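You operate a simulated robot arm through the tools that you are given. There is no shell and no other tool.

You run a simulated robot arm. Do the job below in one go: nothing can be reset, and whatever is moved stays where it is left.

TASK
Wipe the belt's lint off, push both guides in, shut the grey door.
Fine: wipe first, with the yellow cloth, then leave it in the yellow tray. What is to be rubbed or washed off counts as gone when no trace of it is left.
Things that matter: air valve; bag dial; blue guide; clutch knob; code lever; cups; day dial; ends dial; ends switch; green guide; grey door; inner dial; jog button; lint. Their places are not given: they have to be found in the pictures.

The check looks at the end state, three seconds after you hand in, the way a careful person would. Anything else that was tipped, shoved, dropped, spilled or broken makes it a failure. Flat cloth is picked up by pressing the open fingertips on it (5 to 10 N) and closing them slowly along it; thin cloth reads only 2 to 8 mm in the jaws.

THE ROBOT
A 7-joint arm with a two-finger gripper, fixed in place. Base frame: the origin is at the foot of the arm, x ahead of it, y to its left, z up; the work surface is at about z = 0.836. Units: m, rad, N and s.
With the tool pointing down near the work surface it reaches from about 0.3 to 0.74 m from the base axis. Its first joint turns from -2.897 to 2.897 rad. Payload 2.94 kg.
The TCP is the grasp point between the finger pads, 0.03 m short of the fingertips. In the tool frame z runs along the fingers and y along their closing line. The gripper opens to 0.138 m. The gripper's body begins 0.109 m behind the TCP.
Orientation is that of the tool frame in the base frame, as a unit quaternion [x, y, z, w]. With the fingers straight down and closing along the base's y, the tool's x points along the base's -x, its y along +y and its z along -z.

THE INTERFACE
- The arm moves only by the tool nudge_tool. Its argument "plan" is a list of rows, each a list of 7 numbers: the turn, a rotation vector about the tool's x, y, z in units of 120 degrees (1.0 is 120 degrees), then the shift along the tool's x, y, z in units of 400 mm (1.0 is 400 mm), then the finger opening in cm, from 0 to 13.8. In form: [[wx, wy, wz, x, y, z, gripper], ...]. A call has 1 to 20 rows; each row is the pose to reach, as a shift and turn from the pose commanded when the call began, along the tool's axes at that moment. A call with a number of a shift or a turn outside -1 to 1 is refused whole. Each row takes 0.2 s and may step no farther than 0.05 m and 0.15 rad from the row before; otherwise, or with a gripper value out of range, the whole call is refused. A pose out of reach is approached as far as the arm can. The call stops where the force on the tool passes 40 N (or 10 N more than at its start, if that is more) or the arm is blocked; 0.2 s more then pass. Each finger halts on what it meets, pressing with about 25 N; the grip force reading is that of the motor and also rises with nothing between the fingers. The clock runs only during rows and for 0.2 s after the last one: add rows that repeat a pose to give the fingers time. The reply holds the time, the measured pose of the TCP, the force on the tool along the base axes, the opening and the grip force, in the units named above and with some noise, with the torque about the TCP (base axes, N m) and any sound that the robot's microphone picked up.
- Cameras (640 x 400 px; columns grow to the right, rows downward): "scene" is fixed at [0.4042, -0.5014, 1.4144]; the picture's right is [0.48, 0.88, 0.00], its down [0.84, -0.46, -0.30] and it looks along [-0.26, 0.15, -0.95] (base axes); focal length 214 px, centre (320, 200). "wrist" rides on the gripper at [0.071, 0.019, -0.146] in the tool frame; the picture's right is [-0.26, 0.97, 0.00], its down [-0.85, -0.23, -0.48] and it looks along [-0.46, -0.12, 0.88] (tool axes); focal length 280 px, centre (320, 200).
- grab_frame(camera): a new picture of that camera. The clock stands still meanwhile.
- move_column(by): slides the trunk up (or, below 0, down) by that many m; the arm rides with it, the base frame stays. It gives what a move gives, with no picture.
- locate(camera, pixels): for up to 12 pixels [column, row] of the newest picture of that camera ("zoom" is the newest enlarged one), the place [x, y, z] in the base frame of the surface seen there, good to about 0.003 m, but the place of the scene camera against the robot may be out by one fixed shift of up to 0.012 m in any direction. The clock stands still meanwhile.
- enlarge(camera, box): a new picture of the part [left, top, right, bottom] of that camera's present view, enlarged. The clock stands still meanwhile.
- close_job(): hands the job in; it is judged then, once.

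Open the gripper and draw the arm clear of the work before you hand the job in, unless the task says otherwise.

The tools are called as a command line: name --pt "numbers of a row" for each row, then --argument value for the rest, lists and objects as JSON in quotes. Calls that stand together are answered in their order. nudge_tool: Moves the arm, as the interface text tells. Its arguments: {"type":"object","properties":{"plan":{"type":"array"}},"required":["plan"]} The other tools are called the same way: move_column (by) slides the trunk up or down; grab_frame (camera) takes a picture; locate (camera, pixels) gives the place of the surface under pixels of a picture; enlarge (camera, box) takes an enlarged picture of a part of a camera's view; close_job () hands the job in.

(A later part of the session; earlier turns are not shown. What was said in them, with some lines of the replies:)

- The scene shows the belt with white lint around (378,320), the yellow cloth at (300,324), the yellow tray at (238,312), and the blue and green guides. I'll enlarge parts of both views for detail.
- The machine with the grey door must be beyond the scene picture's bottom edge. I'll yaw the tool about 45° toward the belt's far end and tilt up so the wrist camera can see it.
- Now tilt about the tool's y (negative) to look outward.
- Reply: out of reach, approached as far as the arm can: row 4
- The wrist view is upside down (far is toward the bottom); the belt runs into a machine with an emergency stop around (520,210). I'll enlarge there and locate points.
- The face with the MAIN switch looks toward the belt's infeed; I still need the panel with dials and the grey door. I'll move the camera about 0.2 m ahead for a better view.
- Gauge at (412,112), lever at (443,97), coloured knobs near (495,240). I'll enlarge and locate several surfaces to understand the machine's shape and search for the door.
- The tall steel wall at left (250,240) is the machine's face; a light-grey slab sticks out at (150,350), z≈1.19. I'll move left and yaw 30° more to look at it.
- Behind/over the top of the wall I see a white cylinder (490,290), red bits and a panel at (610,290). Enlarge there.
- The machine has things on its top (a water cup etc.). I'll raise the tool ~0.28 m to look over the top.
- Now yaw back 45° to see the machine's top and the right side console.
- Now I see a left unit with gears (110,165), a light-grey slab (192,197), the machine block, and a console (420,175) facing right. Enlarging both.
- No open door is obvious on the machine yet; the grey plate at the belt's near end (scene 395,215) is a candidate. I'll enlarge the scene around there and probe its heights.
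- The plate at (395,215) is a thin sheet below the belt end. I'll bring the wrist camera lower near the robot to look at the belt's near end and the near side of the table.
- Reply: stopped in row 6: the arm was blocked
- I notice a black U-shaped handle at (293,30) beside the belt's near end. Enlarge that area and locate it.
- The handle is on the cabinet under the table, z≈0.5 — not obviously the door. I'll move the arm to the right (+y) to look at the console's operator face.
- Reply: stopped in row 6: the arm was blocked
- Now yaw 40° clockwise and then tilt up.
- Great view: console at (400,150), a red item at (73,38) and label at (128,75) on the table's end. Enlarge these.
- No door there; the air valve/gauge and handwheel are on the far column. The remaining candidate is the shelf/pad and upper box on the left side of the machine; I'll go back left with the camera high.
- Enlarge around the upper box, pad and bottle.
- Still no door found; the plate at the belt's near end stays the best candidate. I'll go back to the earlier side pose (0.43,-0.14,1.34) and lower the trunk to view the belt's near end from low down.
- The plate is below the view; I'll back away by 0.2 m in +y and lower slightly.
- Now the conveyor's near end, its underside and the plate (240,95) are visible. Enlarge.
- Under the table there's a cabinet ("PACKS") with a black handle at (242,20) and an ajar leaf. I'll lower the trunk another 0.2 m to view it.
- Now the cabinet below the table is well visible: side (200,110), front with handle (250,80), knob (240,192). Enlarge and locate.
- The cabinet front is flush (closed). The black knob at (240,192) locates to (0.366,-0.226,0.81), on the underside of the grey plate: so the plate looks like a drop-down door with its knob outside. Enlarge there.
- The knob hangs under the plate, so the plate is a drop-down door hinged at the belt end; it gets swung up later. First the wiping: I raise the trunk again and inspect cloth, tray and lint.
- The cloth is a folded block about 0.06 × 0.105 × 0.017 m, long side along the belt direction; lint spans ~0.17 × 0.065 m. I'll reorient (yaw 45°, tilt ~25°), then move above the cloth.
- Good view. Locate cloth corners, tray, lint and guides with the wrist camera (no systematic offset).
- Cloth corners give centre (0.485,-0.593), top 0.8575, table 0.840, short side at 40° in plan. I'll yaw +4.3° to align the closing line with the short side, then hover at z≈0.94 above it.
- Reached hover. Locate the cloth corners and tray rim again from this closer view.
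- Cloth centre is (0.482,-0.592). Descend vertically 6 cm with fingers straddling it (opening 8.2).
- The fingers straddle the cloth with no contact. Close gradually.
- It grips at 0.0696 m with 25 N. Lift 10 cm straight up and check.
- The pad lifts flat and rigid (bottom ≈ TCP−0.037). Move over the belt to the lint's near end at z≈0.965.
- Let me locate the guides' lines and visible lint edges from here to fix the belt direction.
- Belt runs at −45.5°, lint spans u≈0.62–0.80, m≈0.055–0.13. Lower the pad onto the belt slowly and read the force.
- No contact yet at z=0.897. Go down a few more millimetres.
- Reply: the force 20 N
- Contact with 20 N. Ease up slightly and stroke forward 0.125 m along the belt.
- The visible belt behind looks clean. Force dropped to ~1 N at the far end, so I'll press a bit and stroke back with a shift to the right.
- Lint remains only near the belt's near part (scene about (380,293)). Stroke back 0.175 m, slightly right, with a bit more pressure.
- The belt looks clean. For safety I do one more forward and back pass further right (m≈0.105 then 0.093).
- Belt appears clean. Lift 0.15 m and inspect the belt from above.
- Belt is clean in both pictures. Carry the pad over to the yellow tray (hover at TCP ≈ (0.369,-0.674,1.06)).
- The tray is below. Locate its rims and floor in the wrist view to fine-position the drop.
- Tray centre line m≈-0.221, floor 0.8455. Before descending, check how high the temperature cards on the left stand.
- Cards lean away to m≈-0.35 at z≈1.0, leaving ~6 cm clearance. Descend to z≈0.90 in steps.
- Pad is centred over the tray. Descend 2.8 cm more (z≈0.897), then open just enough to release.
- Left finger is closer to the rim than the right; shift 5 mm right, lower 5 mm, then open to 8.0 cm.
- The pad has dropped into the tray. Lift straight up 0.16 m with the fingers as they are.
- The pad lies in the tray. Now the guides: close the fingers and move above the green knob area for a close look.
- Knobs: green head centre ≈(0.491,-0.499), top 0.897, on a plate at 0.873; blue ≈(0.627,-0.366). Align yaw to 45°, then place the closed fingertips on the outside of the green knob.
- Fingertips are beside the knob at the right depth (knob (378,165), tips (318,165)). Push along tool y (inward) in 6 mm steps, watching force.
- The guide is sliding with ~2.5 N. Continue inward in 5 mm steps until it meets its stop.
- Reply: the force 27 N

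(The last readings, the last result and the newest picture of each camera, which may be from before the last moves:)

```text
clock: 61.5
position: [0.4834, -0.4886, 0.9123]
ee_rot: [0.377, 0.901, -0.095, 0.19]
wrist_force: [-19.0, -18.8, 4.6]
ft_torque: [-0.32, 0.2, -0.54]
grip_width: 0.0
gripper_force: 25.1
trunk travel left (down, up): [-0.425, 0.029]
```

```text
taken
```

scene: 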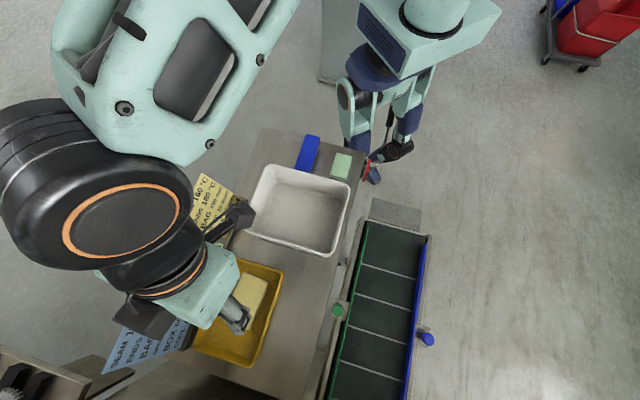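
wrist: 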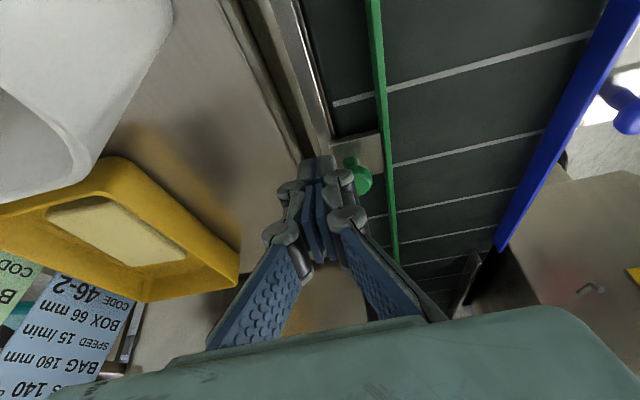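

Force rose to ~27 N: the green guide is at its stop (moved ~25 mm). Back off sideways, then rise.

nudge_tool --pt "0 0 0 0 -0.05 0 0" --pt "0 0 0 0 -0.1 0 0" --pt "0 0 0 -0.05 -0.1 -0.1 0" --pt "0 0 0 -0.095 -0.1 -0.2 0" --pt "0 0 0 -0.14 -0.08 -0.3 0"

grab_frame --camera "wrist"

grab_frame --camera "scene"

```text
clock: 62.7
position: [0.4677, -0.5065, 1.0423]
ee_rot: [0.375, 0.902, -0.094, 0.19]
wrist_force: [0.4, 0.4, -0.7]
ft_torque: [0.03, -0.01, 0.01]
grip_width: 0.0
gripper_force: 25.6
trunk travel left (down, up): [-0.425, 0.029]
```

```text
taken
```

wrist: 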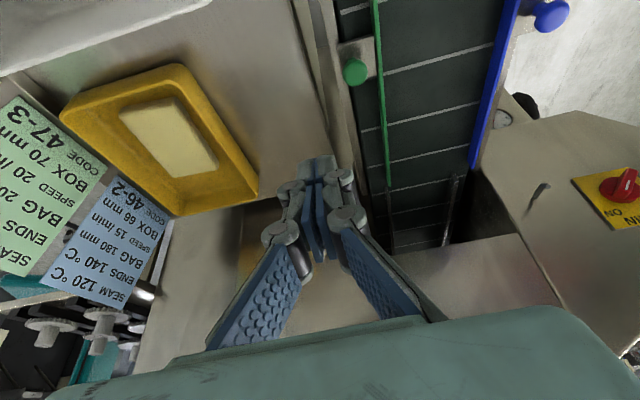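

```text
taken
```

scene: 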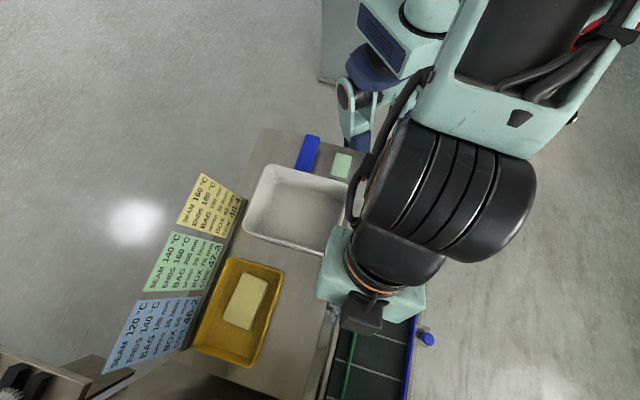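

Green guide is in. Move across to the outside of the blue knob at the same height.

locate --camera "wrist" --pixels '[[355, 72], [380, 60], [386, 150], [549, 15], [500, 60], [340, 60]]'

nudge_tool --pt "0 0 0 0 0.103 0 0" --pt "0 0 0 0 0.206 0 0" --pt "0 0 0 0 0.309 0 0" --pt "0 0 0 0 0.412 0 0" --pt "0 0 0 0 0.515 0 0" --pt "0 0 0 0 0.618 0 0" --pt "0 0 0 0 0.618 0 0"

grab_frame --camera "wrist"

```text
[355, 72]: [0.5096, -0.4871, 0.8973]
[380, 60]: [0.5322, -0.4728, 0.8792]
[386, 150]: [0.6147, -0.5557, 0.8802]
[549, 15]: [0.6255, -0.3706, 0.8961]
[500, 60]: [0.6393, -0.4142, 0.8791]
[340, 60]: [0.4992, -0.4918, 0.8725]
```

```text
clock: 64.3
position: [0.6425, -0.3298, 1.0359]
ee_rot: [0.375, 0.903, -0.093, 0.189]
wrist_force: [-0.3, -0.2, 0.5]
ft_torque: [-0.03, 0.02, -0.03]
grip_width: 0.0
gripper_force: 24.3
trunk travel left (down, up): [-0.425, 0.029]
```

```text
taken
```

wrist: 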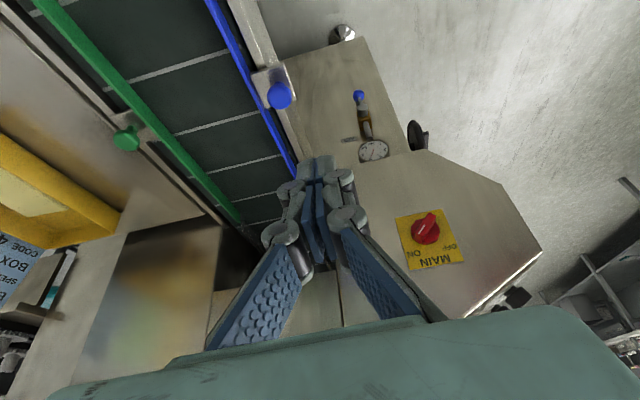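

Descend beside the blue knob (tip height ≈0.884).

nudge_tool --pt "0 0 0 0.031 0 0.071 0" --pt "0 0 0 0.0625 -0.001 0.142 0" --pt "0 0 0 0.094 -0.002 0.213 0" --pt "0 0 0 0.125 -0.0025 0.284 0" --pt "0 0 0 0.125 -0.0025 0.284 0"

grab_frame --camera "wrist"

```text
clock: 65.5
position: [0.6411, -0.3351, 0.9116]
ee_rot: [0.374, 0.903, -0.093, 0.191]
wrist_force: [-0.4, 1.6, -0.8]
ft_torque: [0.02, 0.02, -0.01]
grip_width: 0.0003
gripper_force: 24.8
trunk travel left (down, up): [-0.425, 0.029]
```

```text
taken
```

wrist: 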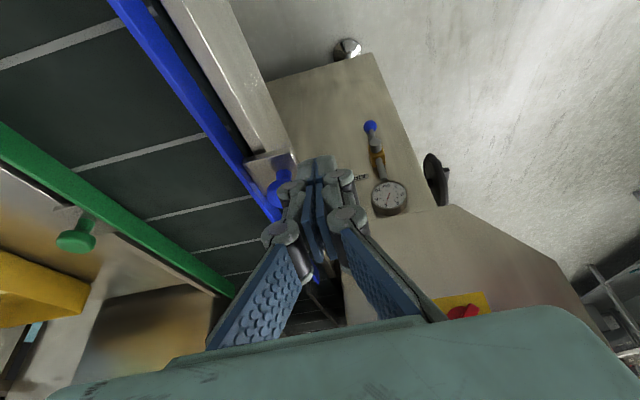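

Fingertips are just outside the blue knob (280,185). Push along −y in 6 mm steps.

nudge_tool --pt "0 0 0 0 -0.015 0 0" --pt "0 0 0 0 -0.03 0 0" --pt "0 0 0 0 -0.045 0 0" --pt "0 0 0 0 -0.06 0 0" --pt "0 0 0 0 -0.075 0 0" --pt "0 0 0 0 -0.0875 0 0"

grab_frame --camera "wrist"

```text
clock: 66.9
position: [0.6192, -0.3557, 0.9142]
ee_rot: [0.375, 0.903, -0.092, 0.19]
wrist_force: [5.0, 4.2, 0.2]
ft_torque: [0.1, -0.13, 0.11]
grip_width: 0.0
gripper_force: 25.6
trunk travel left (down, up): [-0.425, 0.029]
```

```text
taken
```

wrist: 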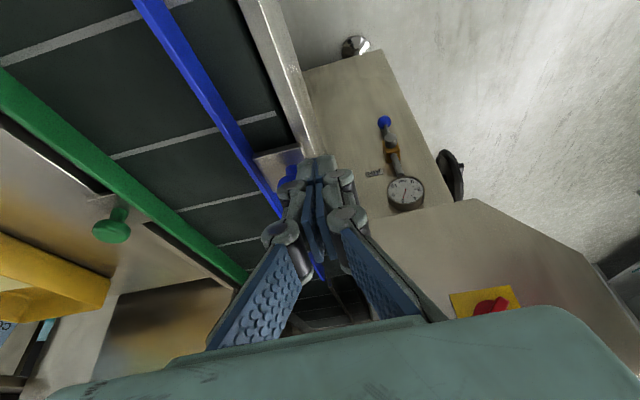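

Now m≈0.186 with 6.5 N; the guide is moving in. Continue in 4 mm steps to the stop.

nudge_tool --pt "0 0 0 0 -0.01 0 0" --pt "0 0 0 0 -0.02 0 0" --pt "0 0 0 0 -0.03 0 0" --pt "0 0 0 0 -0.035 0 0"

grab_frame --camera "wrist"

```text
clock: 67.9
position: [0.6179, -0.3591, 0.9151]
ee_rot: [0.37, 0.905, -0.089, 0.192]
wrist_force: [28.1, 24.5, 2.0]
ft_torque: [0.42, -0.6, 0.65]
grip_width: 0.0
gripper_force: 25.1
trunk travel left (down, up): [-0.425, 0.029]
```

```text
taken
```

wrist: 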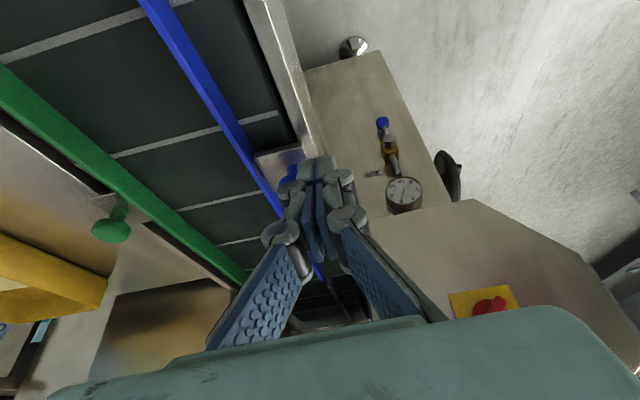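

37 N: the blue guide is at its stop. Back off and rise.

nudge_tool --pt "0 0 0 0 0.04 0 0" --pt "0 0 0 0 0.1 0 0" --pt "0 0 0 -0.05 0.1 -0.1 0" --pt "0 0 0 -0.095 0.1 -0.2 0" --pt "0 0 0 -0.14 0.1 -0.3 0"

grab_frame --camera "wrist"

```text
clock: 69.1
position: [0.6428, -0.3419, 1.0479]
ee_rot: [0.375, 0.903, -0.093, 0.19]
wrist_force: [-0.1, 0.4, 0.0]
ft_torque: [0.0, 0.01, 0.01]
grip_width: 0.0003
gripper_force: 25.3
trunk travel left (down, up): [-0.425, 0.029]
```

```text
taken
```

wrist: 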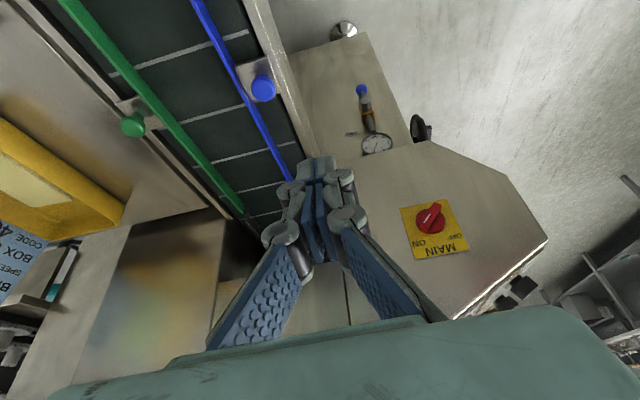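

Both guides are in (green and blue, symmetric). Now the door: return to the earlier free pose at (0.43,0.05,1.29) and reorient to the 51° tilt.

nudge_tool --pt "0 0 0 0.066 0.029 -0.0905 0" --pt "0 0 0 0.1325 0.0585 -0.1815 0" --pt "0 0 0 0.1985 0.088 -0.272 0" --pt "0 0 0 0.265 0.117 -0.363 0" --pt "0 0 0 0.331 0.146 -0.454 0" --pt "0 0 0 0.397 0.1755 -0.545 0" --pt "0 0 0 0.4635 0.205 -0.635 0" --pt "0 0 0 0.53 0.234 -0.726 0" --pt "0 0 0 0.596 0.263 -0.817 0" --pt "0 0 0 0.662 0.293 -0.908 0" --pt "0 0 0 0.7285 0.322 -0.9985 0"

nudge_tool --pt "0 -0.054 0 0 0 0 0" --pt "0 -0.108 0 0 0 0 0" --pt "0 -0.163 0 0 0 0 0" --pt "0 -0.217 0 0 0 0 0"

grab_frame --camera "scene"

grab_frame --camera "wrist"

```text
clock: 71.5
position: [0.434, 0.0627, 1.2836]
ee_rot: [0.374, 0.903, -0.093, 0.19]
wrist_force: [0.5, -0.2, 0.1]
ft_torque: [0.0, 0.01, -0.03]
grip_width: 0.0002
gripper_force: 24.7
trunk travel left (down, up): [-0.425, 0.029]
```

```text
clock: 72.5
position: [0.4342, 0.0616, 1.2868]
ee_rot: [0.344, 0.836, -0.175, 0.39]
wrist_force: [0.2, -0.3, -0.2]
ft_torque: [-0.01, -0.01, 0.01]
grip_width: 0.0
gripper_force: 24.8
trunk travel left (down, up): [-0.425, 0.029]
```

```text
taken
```

scene: 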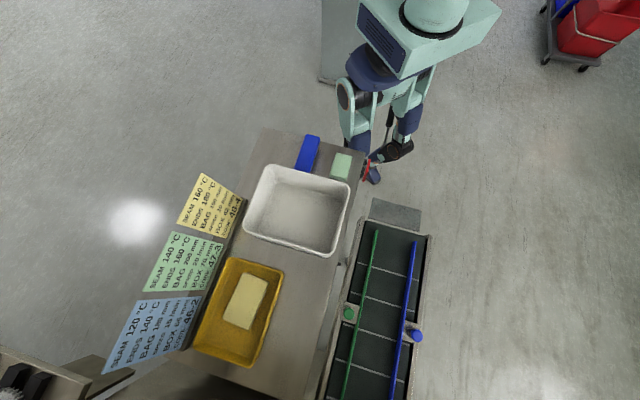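

```text
taken
```

wrist: 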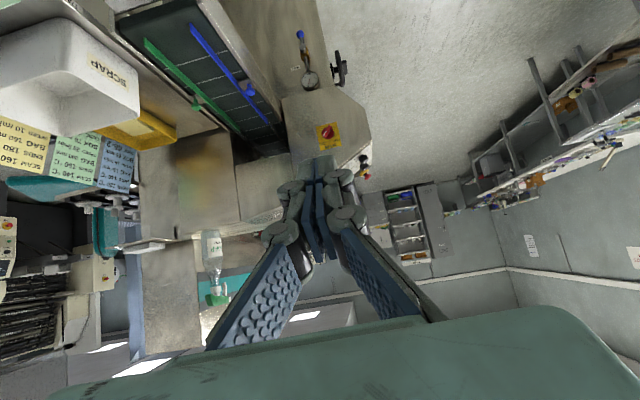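

Both guides show in at the scene; belt clean. Yaw to 70°, then lower the trunk 0.3 m and look at the door.

nudge_tool --pt "0.04 0 0.032 0 0 0 0" --pt "0.08 0 0.065 0 0 0 0" --pt "0.119 0 0.097 0 0 0 0" --pt "0.159 0 0.129 0 0 0 0"

move_column --by -0.3

enlarge --camera "scene" --box '[320, 190, 450, 400]'

grab_frame --camera "wrist"

```text
clock: 73.5
position: [0.4332, 0.0615, 1.2859]
ee_rot: [0.514, 0.742, -0.258, 0.345]
wrist_force: [0.2, 0.2, 1.2]
ft_torque: [0.02, 0.02, -0.01]
grip_width: 0.0
gripper_force: 25.0
trunk travel left (down, up): [-0.425, 0.029]
```

```text
clock: 76.5
position: [0.4337, 0.0624, 0.9852]
ee_rot: [0.513, 0.743, -0.256, 0.346]
wrist_force: [-0.3, 0.6, 0.2]
ft_torque: [0.0, 0.0, 0.0]
grip_width: 0.0
gripper_force: 24.5
trunk travel left (down, up): [-0.125, 0.329]
```

```text
1.90 times, centred on (385, 295) of scene
```

zoom: 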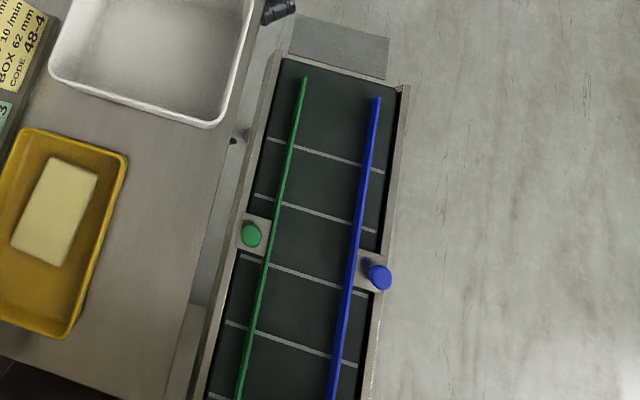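

```text
taken
```

wrist: 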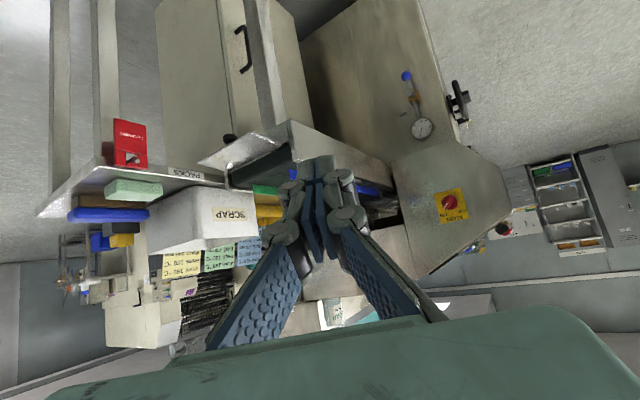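

Enlarge the plate in this view and locate its edges.

enlarge --camera "wrist" --box '[180, 100, 320, 200]'

locate --camera "zoom" --pixels '[[100, 265], [200, 210], [300, 165], [330, 150], [420, 200], [300, 300], [250, 255], [225, 160], [150, 300], [380, 180], [430, 130], [470, 110]]'

```text
4.00 times, centred on (250, 150) of wrist
```

zoom: 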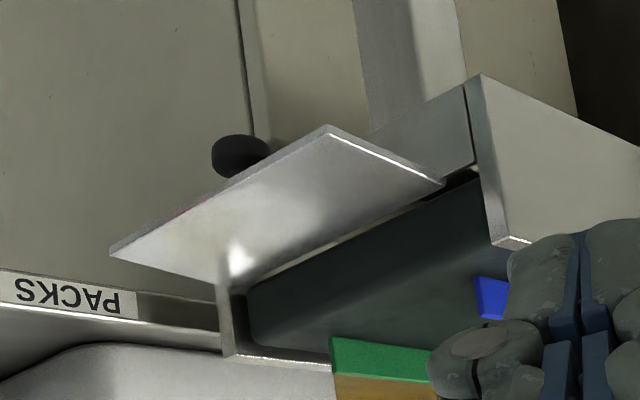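

```text
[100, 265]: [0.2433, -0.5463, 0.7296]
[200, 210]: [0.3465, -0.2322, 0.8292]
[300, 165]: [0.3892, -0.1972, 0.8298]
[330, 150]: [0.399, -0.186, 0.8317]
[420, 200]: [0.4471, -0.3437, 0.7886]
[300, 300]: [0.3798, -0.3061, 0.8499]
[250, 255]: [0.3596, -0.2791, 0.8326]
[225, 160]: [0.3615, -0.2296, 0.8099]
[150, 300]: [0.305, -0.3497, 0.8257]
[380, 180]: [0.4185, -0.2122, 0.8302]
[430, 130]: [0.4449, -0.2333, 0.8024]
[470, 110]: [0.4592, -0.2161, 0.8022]
```

Plate is flat at z≈0.831; hinge side at the belt, free edge toward the robot; knob hanging under it. Check the positions of the red lock box and table corner for clearance before reaching under.

locate --camera "wrist" --pixels '[[130, 140], [130, 160], [185, 175], [150, 160], [105, 160], [222, 178], [228, 138], [133, 190]]'

```text
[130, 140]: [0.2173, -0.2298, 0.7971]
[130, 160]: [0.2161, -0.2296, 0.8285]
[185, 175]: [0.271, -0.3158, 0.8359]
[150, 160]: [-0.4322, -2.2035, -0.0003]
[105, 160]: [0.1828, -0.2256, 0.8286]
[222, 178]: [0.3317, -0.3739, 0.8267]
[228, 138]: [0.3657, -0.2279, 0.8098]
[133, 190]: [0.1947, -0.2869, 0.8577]
```

The lock box at (0.217,-0.23) is well clear of the planned path. Move the fingertips to just outside and below the plate's free edge.

nudge_tool --pt "0 0 0 0.016 -0.054 0.083 0" --pt "0 0 0 0.032 -0.109 0.166 0" --pt "0 0 0 0.048 -0.163 0.249 0" --pt "0 0 0 0.064 -0.217 0.331 0" --pt "0 0 0 0.08 -0.271 0.414 0" --pt "0 0 0 0.096 -0.326 0.497 0" --pt "0 0 0 0.1125 -0.38 0.58 0" --pt "0 0 0 0.1125 -0.38 0.58 0"

grab_frame --camera "wrist"

grab_frame --camera "scene"

```text
clock: 78.3
position: [0.3467, -0.1345, 0.8089]
ee_rot: [0.513, 0.743, -0.257, 0.345]
wrist_force: [0.8, 0.5, 0.4]
ft_torque: [-0.02, 0.0, -0.02]
grip_width: 0.0
gripper_force: 25.0
out of reach, approached as far as the arm can: row 7, 8
trunk travel left (down, up): [-0.125, 0.329]
```

```text
taken
```

wrist: 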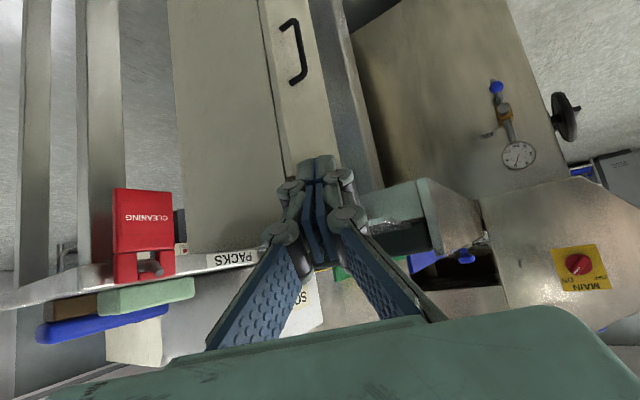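

```text
taken
```

scene: 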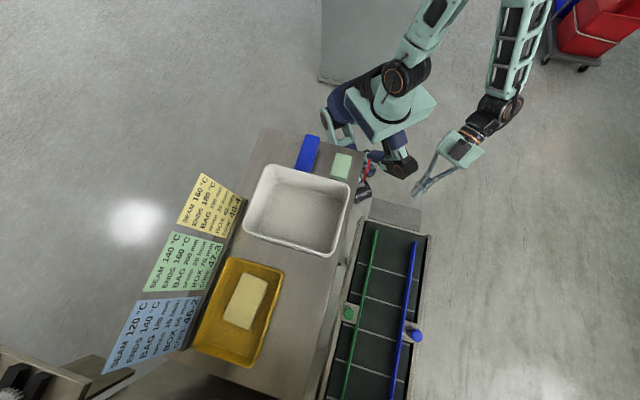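

The gripper is just in front of the plate (tip ≈ z 0.79). Drop the trunk 1.5 cm, then slide the tips forward under the plate right of the knob.

move_column --by -0.015

nudge_tool --pt "0 0 0 -0.032 0.016 0.04 0" --pt "0 0 0 -0.065 0.032 0.08 0" --pt "0 0 0 -0.097 0.0475 0.12 0" --pt "0 0 0 -0.097 0.0475 0.12 0"

grab_frame --camera "scene"

grab_frame --camera "wrist"

```text
clock: 79.0
position: [0.3473, -0.1352, 0.7944]
ee_rot: [0.513, 0.743, -0.257, 0.346]
wrist_force: [0.0, 0.0, 0.9]
ft_torque: [0.0, -0.01, 0.01]
grip_width: 0.0
gripper_force: 24.9
trunk travel left (down, up): [-0.11, 0.344]
```

```text
clock: 80.0
position: [0.3888, -0.1851, 0.7935]
ee_rot: [0.513, 0.742, -0.258, 0.345]
wrist_force: [-0.2, -0.3, -0.8]
ft_torque: [-0.01, -0.01, 0.0]
grip_width: 0.0
gripper_force: 24.8
trunk travel left (down, up): [-0.11, 0.344]
```

```text
taken
```

scene: 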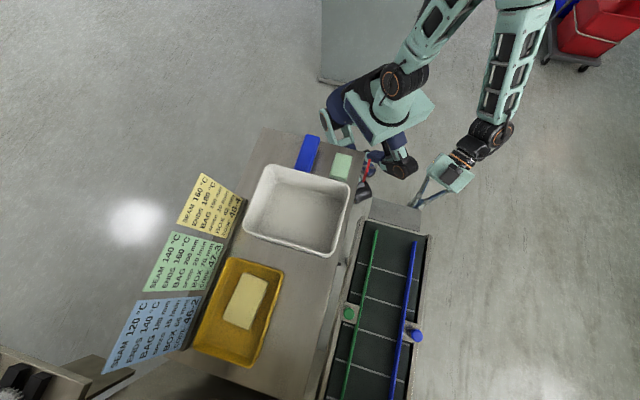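

```text
taken
```

wrist: 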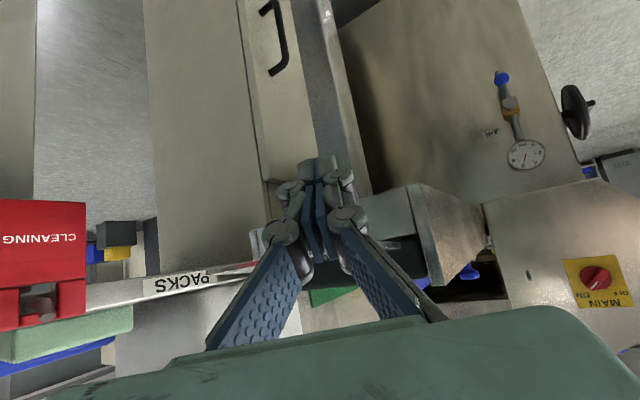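

No contact. Enlarge the scene to confirm the tip is under the plate.

enlarge --camera "scene" --box '[350, 150, 480, 250]'

enlarge --camera "wrist" --box '[220, 130, 460, 310]'

```text
4.00 times, centred on (415, 200) of scene
```

zoom: 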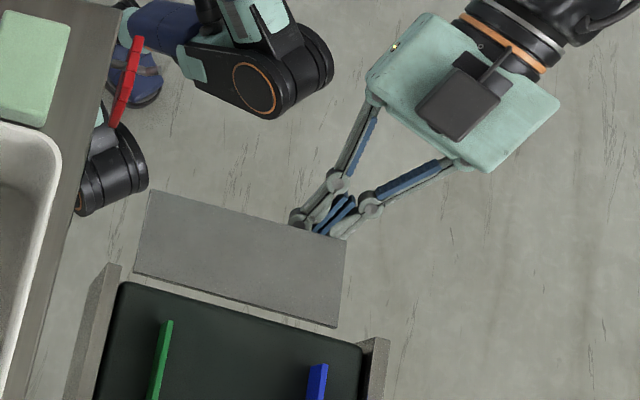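

```text
2.22 times, centred on (340, 220) of wrist
```

zoom: 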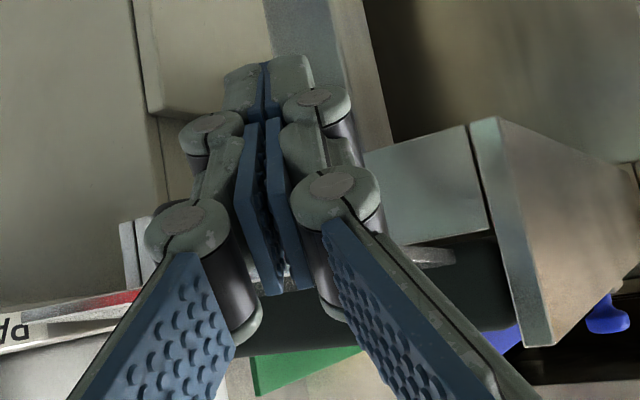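

Tips are under the plate's right front. Raise in 6 mm steps, watching the force.

nudge_tool --pt "0 0 0 -0.0117 0 -0.0094 0" --pt "0 0 0 -0.0233 0 -0.0189 0" --pt "0 0 0 -0.035 0 -0.0283 0" --pt "0 0 0 -0.0466 0 -0.0377 0" --pt "0 0 0 -0.0583 0 -0.0472 0" --pt "0 0 0 -0.07 0 -0.0566 0"

enlarge --camera "scene" --box '[350, 150, 480, 250]'

```text
clock: 81.3
position: [0.3879, -0.1874, 0.8301]
ee_rot: [0.513, 0.743, -0.257, 0.345]
wrist_force: [-0.2, 0.9, -0.2]
ft_torque: [-0.01, 0.01, 0.03]
grip_width: 0.0002
gripper_force: 25.6
trunk travel left (down, up): [-0.11, 0.344]
```

```text
4.00 times, centred on (415, 200) of scene
```

zoom: 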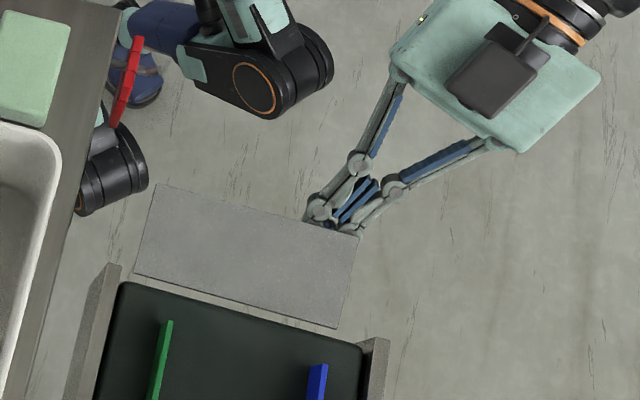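

The plate swings up with hardly any force — it's a hinged door. Continue raising with a bit of forward motion.

nudge_tool --pt "0 0 0 -0.0194 0 -0.0157 0" --pt "0 0 0 -0.0388 0 -0.0315 0" --pt "0 0 0 -0.0583 0 -0.0472 0" --pt "0 0 0 -0.0834 0.0041 -0.0558 0" --pt "0 0 0 -0.1085 0.0082 -0.0644 0"

enlarge --camera "scene" --box '[350, 150, 480, 250]'

enlarge --camera "wrist" --box '[200, 100, 480, 310]'

```text
clock: 82.5
position: [0.393, -0.1908, 0.88]
ee_rot: [0.513, 0.742, -0.258, 0.346]
wrist_force: [-0.1, 0.4, 0.2]
ft_torque: [0.03, 0.0, 0.04]
grip_width: 0.0
gripper_force: 24.9
trunk travel left (down, up): [-0.11, 0.344]
```

```text
4.00 times, centred on (415, 200) of scene
```

zoom: 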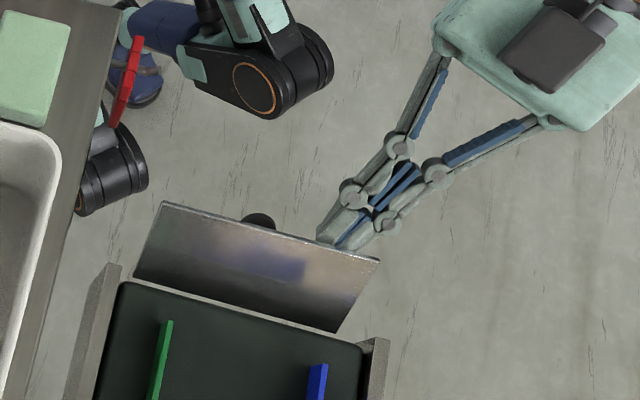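

```text
1.90 times, centred on (340, 205) of wrist
```

zoom: 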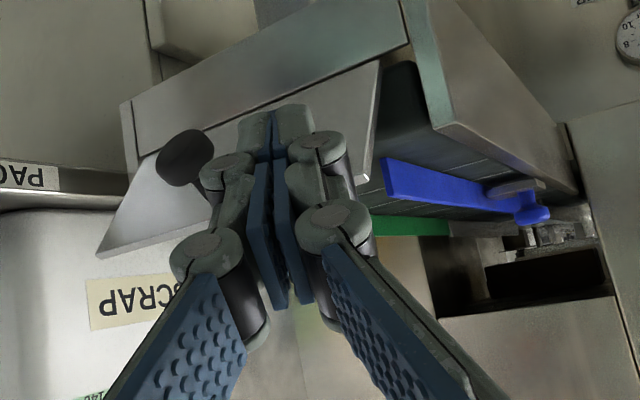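

The door is about 55° up. Now push it forward to vertical in 5 mm steps.

nudge_tool --pt "0 0 0 -0.0169 0.0051 0.001 0" --pt "0 0 0 -0.0338 0.0103 0.002 0" --pt "0 0 0 -0.0409 0.0154 0.0109 0" --pt "0 0 0 -0.048 0.0205 0.0197 0" --pt "0 0 0 -0.0552 0.0256 0.0286 0"

enlarge --camera "scene" --box '[350, 150, 480, 250]'

enlarge --camera "wrist" --box '[200, 100, 480, 310]'

```text
clock: 83.8
position: [0.412, -0.2101, 0.8891]
ee_rot: [0.513, 0.742, -0.258, 0.345]
wrist_force: [0.6, -0.3, -0.2]
ft_torque: [0.01, -0.01, 0.03]
grip_width: 0.0
gripper_force: 24.6
trunk travel left (down, up): [-0.11, 0.344]
```

```text
4.00 times, centred on (415, 200) of scene
```

zoom: 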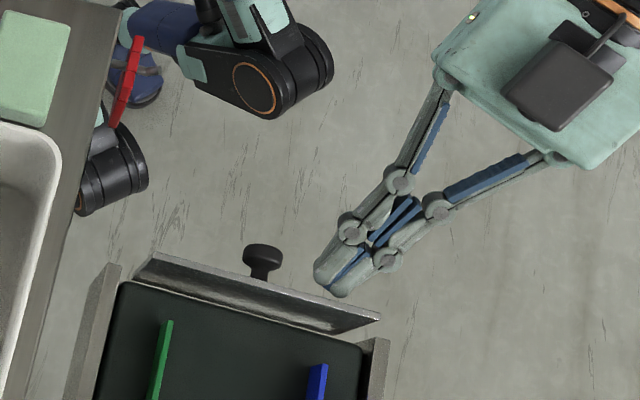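

```text
1.90 times, centred on (340, 205) of wrist
```

zoom: 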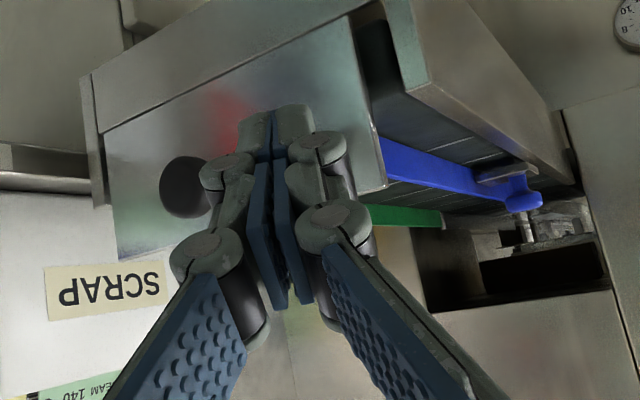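

Nearly upright. Continue forward until the force shows the door is against its stop.

nudge_tool --pt "0 0 0 -0.0057 0.0041 0.0071 0" --pt "0 0 0 -0.0114 0.0082 0.0142 0" --pt "0 0 0 -0.0172 0.0123 0.0212 0" --pt "0 0 0 -0.0172 0.0123 0.0212 0"

enlarge --camera "scene" --box '[350, 150, 480, 250]'

enlarge --camera "wrist" --box '[200, 100, 480, 310]'

```text
clock: 84.9
position: [0.4171, -0.2152, 0.8879]
ee_rot: [0.514, 0.742, -0.258, 0.344]
wrist_force: [-18.7, 17.9, 11.0]
ft_torque: [-0.12, -0.13, -0.11]
grip_width: 0.0002
gripper_force: 24.4
trunk travel left (down, up): [-0.11, 0.344]
stopped in row 4: the force on the tool passed its limit at 41 N (the readings are from after the stop); the commanded pose is now the measured one
```

```text
4.00 times, centred on (415, 200) of scene
```

zoom: 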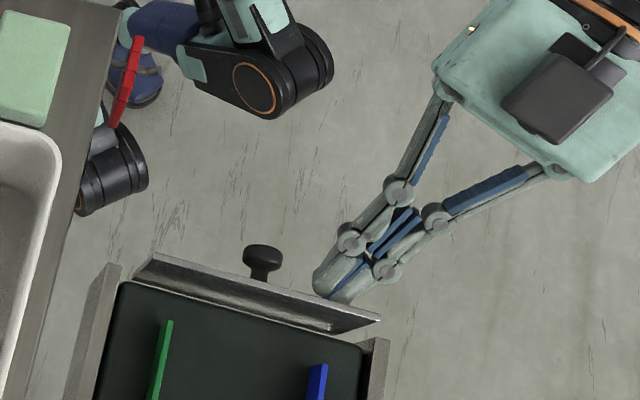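

```text
1.90 times, centred on (340, 205) of wrist
```

zoom: 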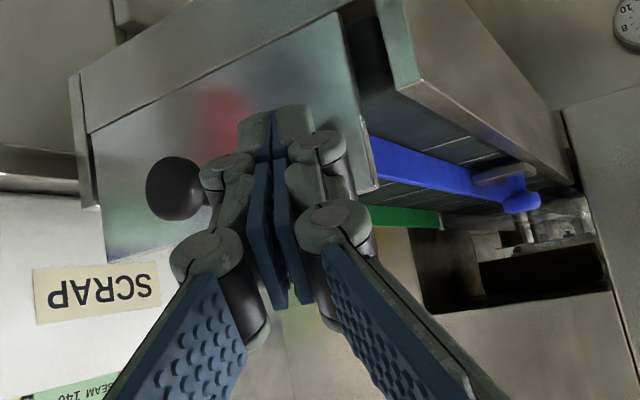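

The door hits its stop (force 28–41 N, picture unchanged). Back away 4 cm and see that it stays shut.

nudge_tool --pt "0 0 0 0.0143 -0.0103 -0.0177 0" --pt "0 0 0 0.0286 -0.0205 -0.0354 0" --pt "0 0 0 0.0429 -0.0308 -0.0531 0" --pt "0 0 0 0.0715 -0.0513 -0.0885 0"

enlarge --camera "scene" --box '[350, 150, 480, 250]'

grab_frame --camera "wrist"

```text
clock: 85.9
position: [0.3851, -0.182, 0.8874]
ee_rot: [0.514, 0.743, -0.257, 0.343]
wrist_force: [-0.2, -0.8, -0.1]
ft_torque: [-0.01, -0.01, 0.0]
grip_width: 0.0001
gripper_force: 24.6
trunk travel left (down, up): [-0.11, 0.344]
```

```text
4.00 times, centred on (415, 200) of scene
```

zoom: 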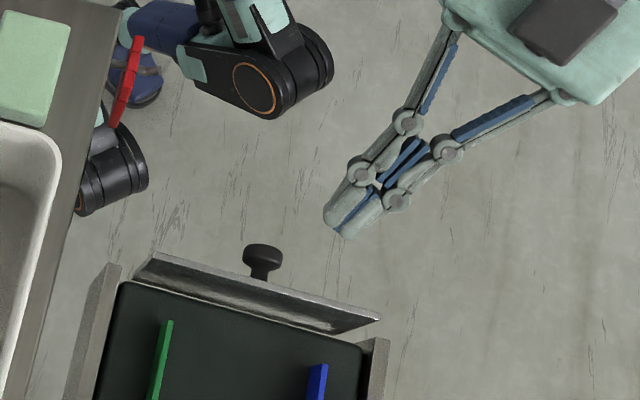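

```text
taken
```

wrist: 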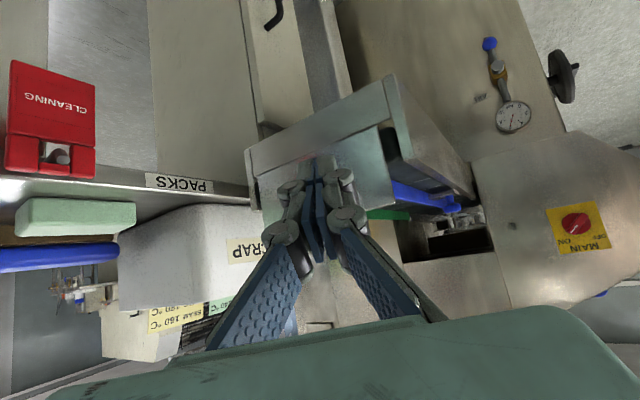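

The door stays upright. Retreat, open the gripper, and raise the trunk for a last check.

nudge_tool --pt "0 0 0 0.02 0.047 -0.081 0" --pt "0 0 0 0.04 0.094 -0.163 0" --pt "0 0 0 0.06 0.141 -0.244 0" --pt "0 0 0 0.079 0.189 -0.325 0" --pt "0 0 0 0.099 0.236 -0.406 2" --pt "0 0 0 0.119 0.283 -0.488 4" --pt "0 0 0 0.139 0.33 -0.569 7" --pt "0 0 0 0.139 0.33 -0.569 10" --pt "0 0 0 0.139 0.33 -0.569 10"

move_column --by 0.3

grab_frame --camera "scene"

enlarge --camera "scene" --box '[330, 190, 450, 400]'

grab_frame --camera "wrist"

```text
clock: 87.9
position: [0.4384, 0.0633, 0.9868]
ee_rot: [0.513, 0.743, -0.257, 0.343]
wrist_force: [-0.4, -0.6, 0.4]
ft_torque: [0.01, -0.01, 0.01]
grip_width: 0.1
gripper_force: 0.0
trunk travel left (down, up): [-0.11, 0.344]
```

```text
clock: 90.9
position: [0.4388, 0.0628, 1.2876]
ee_rot: [0.514, 0.743, -0.257, 0.344]
wrist_force: [-0.1, 0.0, 0.0]
ft_torque: [0.0, 0.0, -0.04]
grip_width: 0.1001
gripper_force: 0.0
trunk travel left (down, up): [-0.41, 0.044]
```

```text
taken
```

scene: 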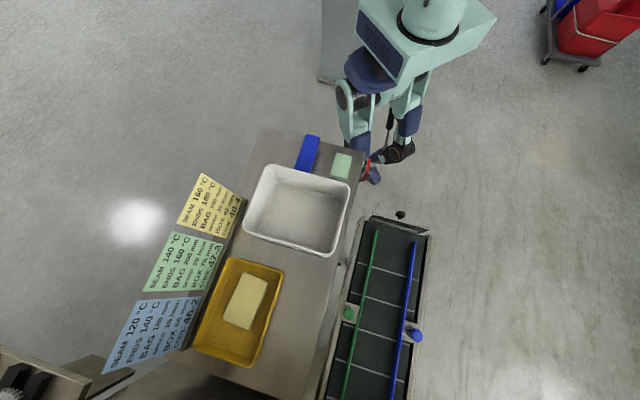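

```text
1.90 times, centred on (390, 295) of scene
```

zoom: 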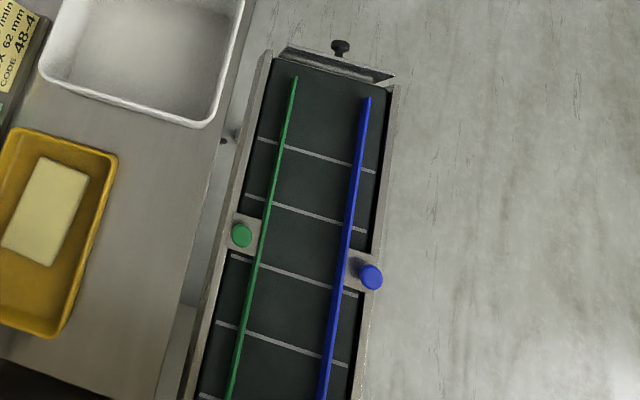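

```text
taken
```

wrist: 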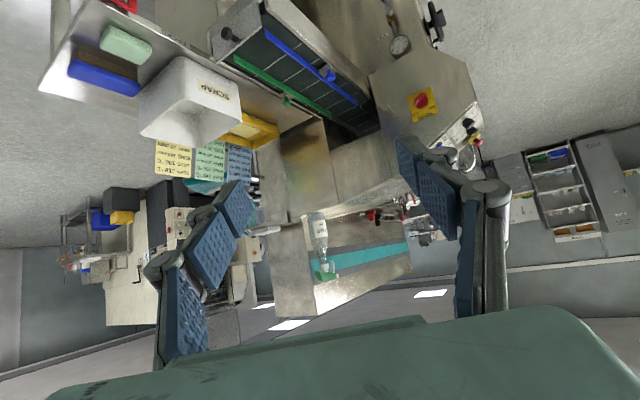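

Verify the door's angle and the belt cleanliness up close.

enlarge --camera "scene" --box '[340, 255, 430, 400]'

locate --camera "scene" --pixels '[[385, 219], [385, 222], [410, 228], [370, 215], [400, 225], [400, 227], [385, 217], [400, 215]]'

enlarge --camera "scene" --box '[350, 195, 440, 255]'

```text
2.76 times, centred on (385, 328) of scene
```

zoom: 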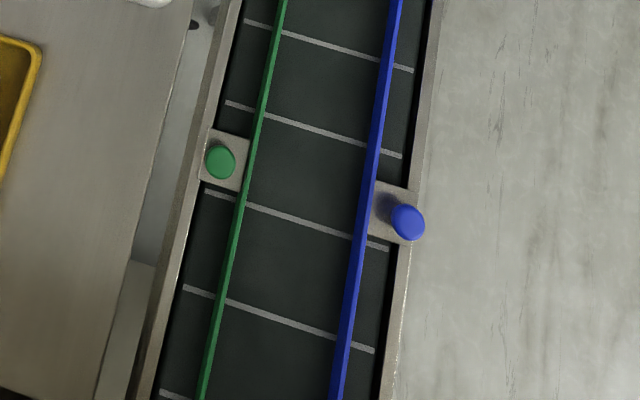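

```text
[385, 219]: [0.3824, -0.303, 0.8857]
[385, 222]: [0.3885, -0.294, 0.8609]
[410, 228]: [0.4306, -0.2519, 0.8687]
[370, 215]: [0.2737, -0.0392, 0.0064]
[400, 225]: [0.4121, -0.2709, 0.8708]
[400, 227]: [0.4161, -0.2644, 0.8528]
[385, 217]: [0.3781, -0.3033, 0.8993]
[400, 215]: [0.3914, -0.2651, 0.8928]
```

```text
6.67 times, centred on (395, 225) of scene
```

zoom: 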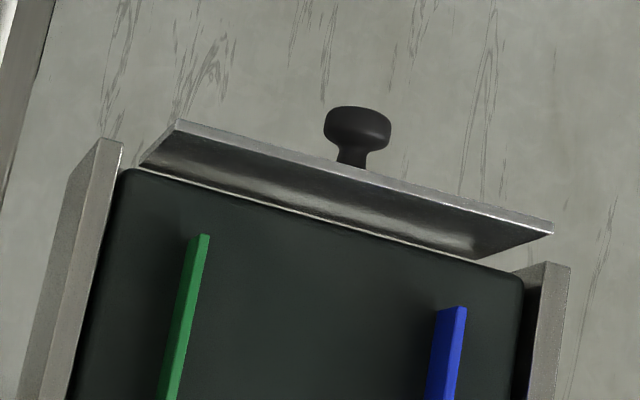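

The door stands vertical, with the same position along the belt at z 0.861 and 0.886. The belt is clean, both guides are at their stops, the cloth is in the yellow tray, and the arm is clear with the gripper open. Handing in.

close_job

```text
The job is handed in.
```

The job is handed in. The last pictures show every part of it done:

- **Lint:** I wiped the belt with the yellow cloth before touching anything else. No trace of lint shows in the close-ups.
- **Cloth:** It lies flat in the yellow tray.
- **Guides:** I pushed the green and blue guides in by their knobs until each hit its stop, a travel of a little over 2 cm each.
- **Grey door:** I took this to be the hinged grey plate at the belt's near end, which was lying open with a black knob on its underside. It was the only grey door I found in the pictures. I swung it up to its stop, and it stayed upright when I let go.

I saw nothing else disturbed. The gripper is open and the arm is clear of the work.
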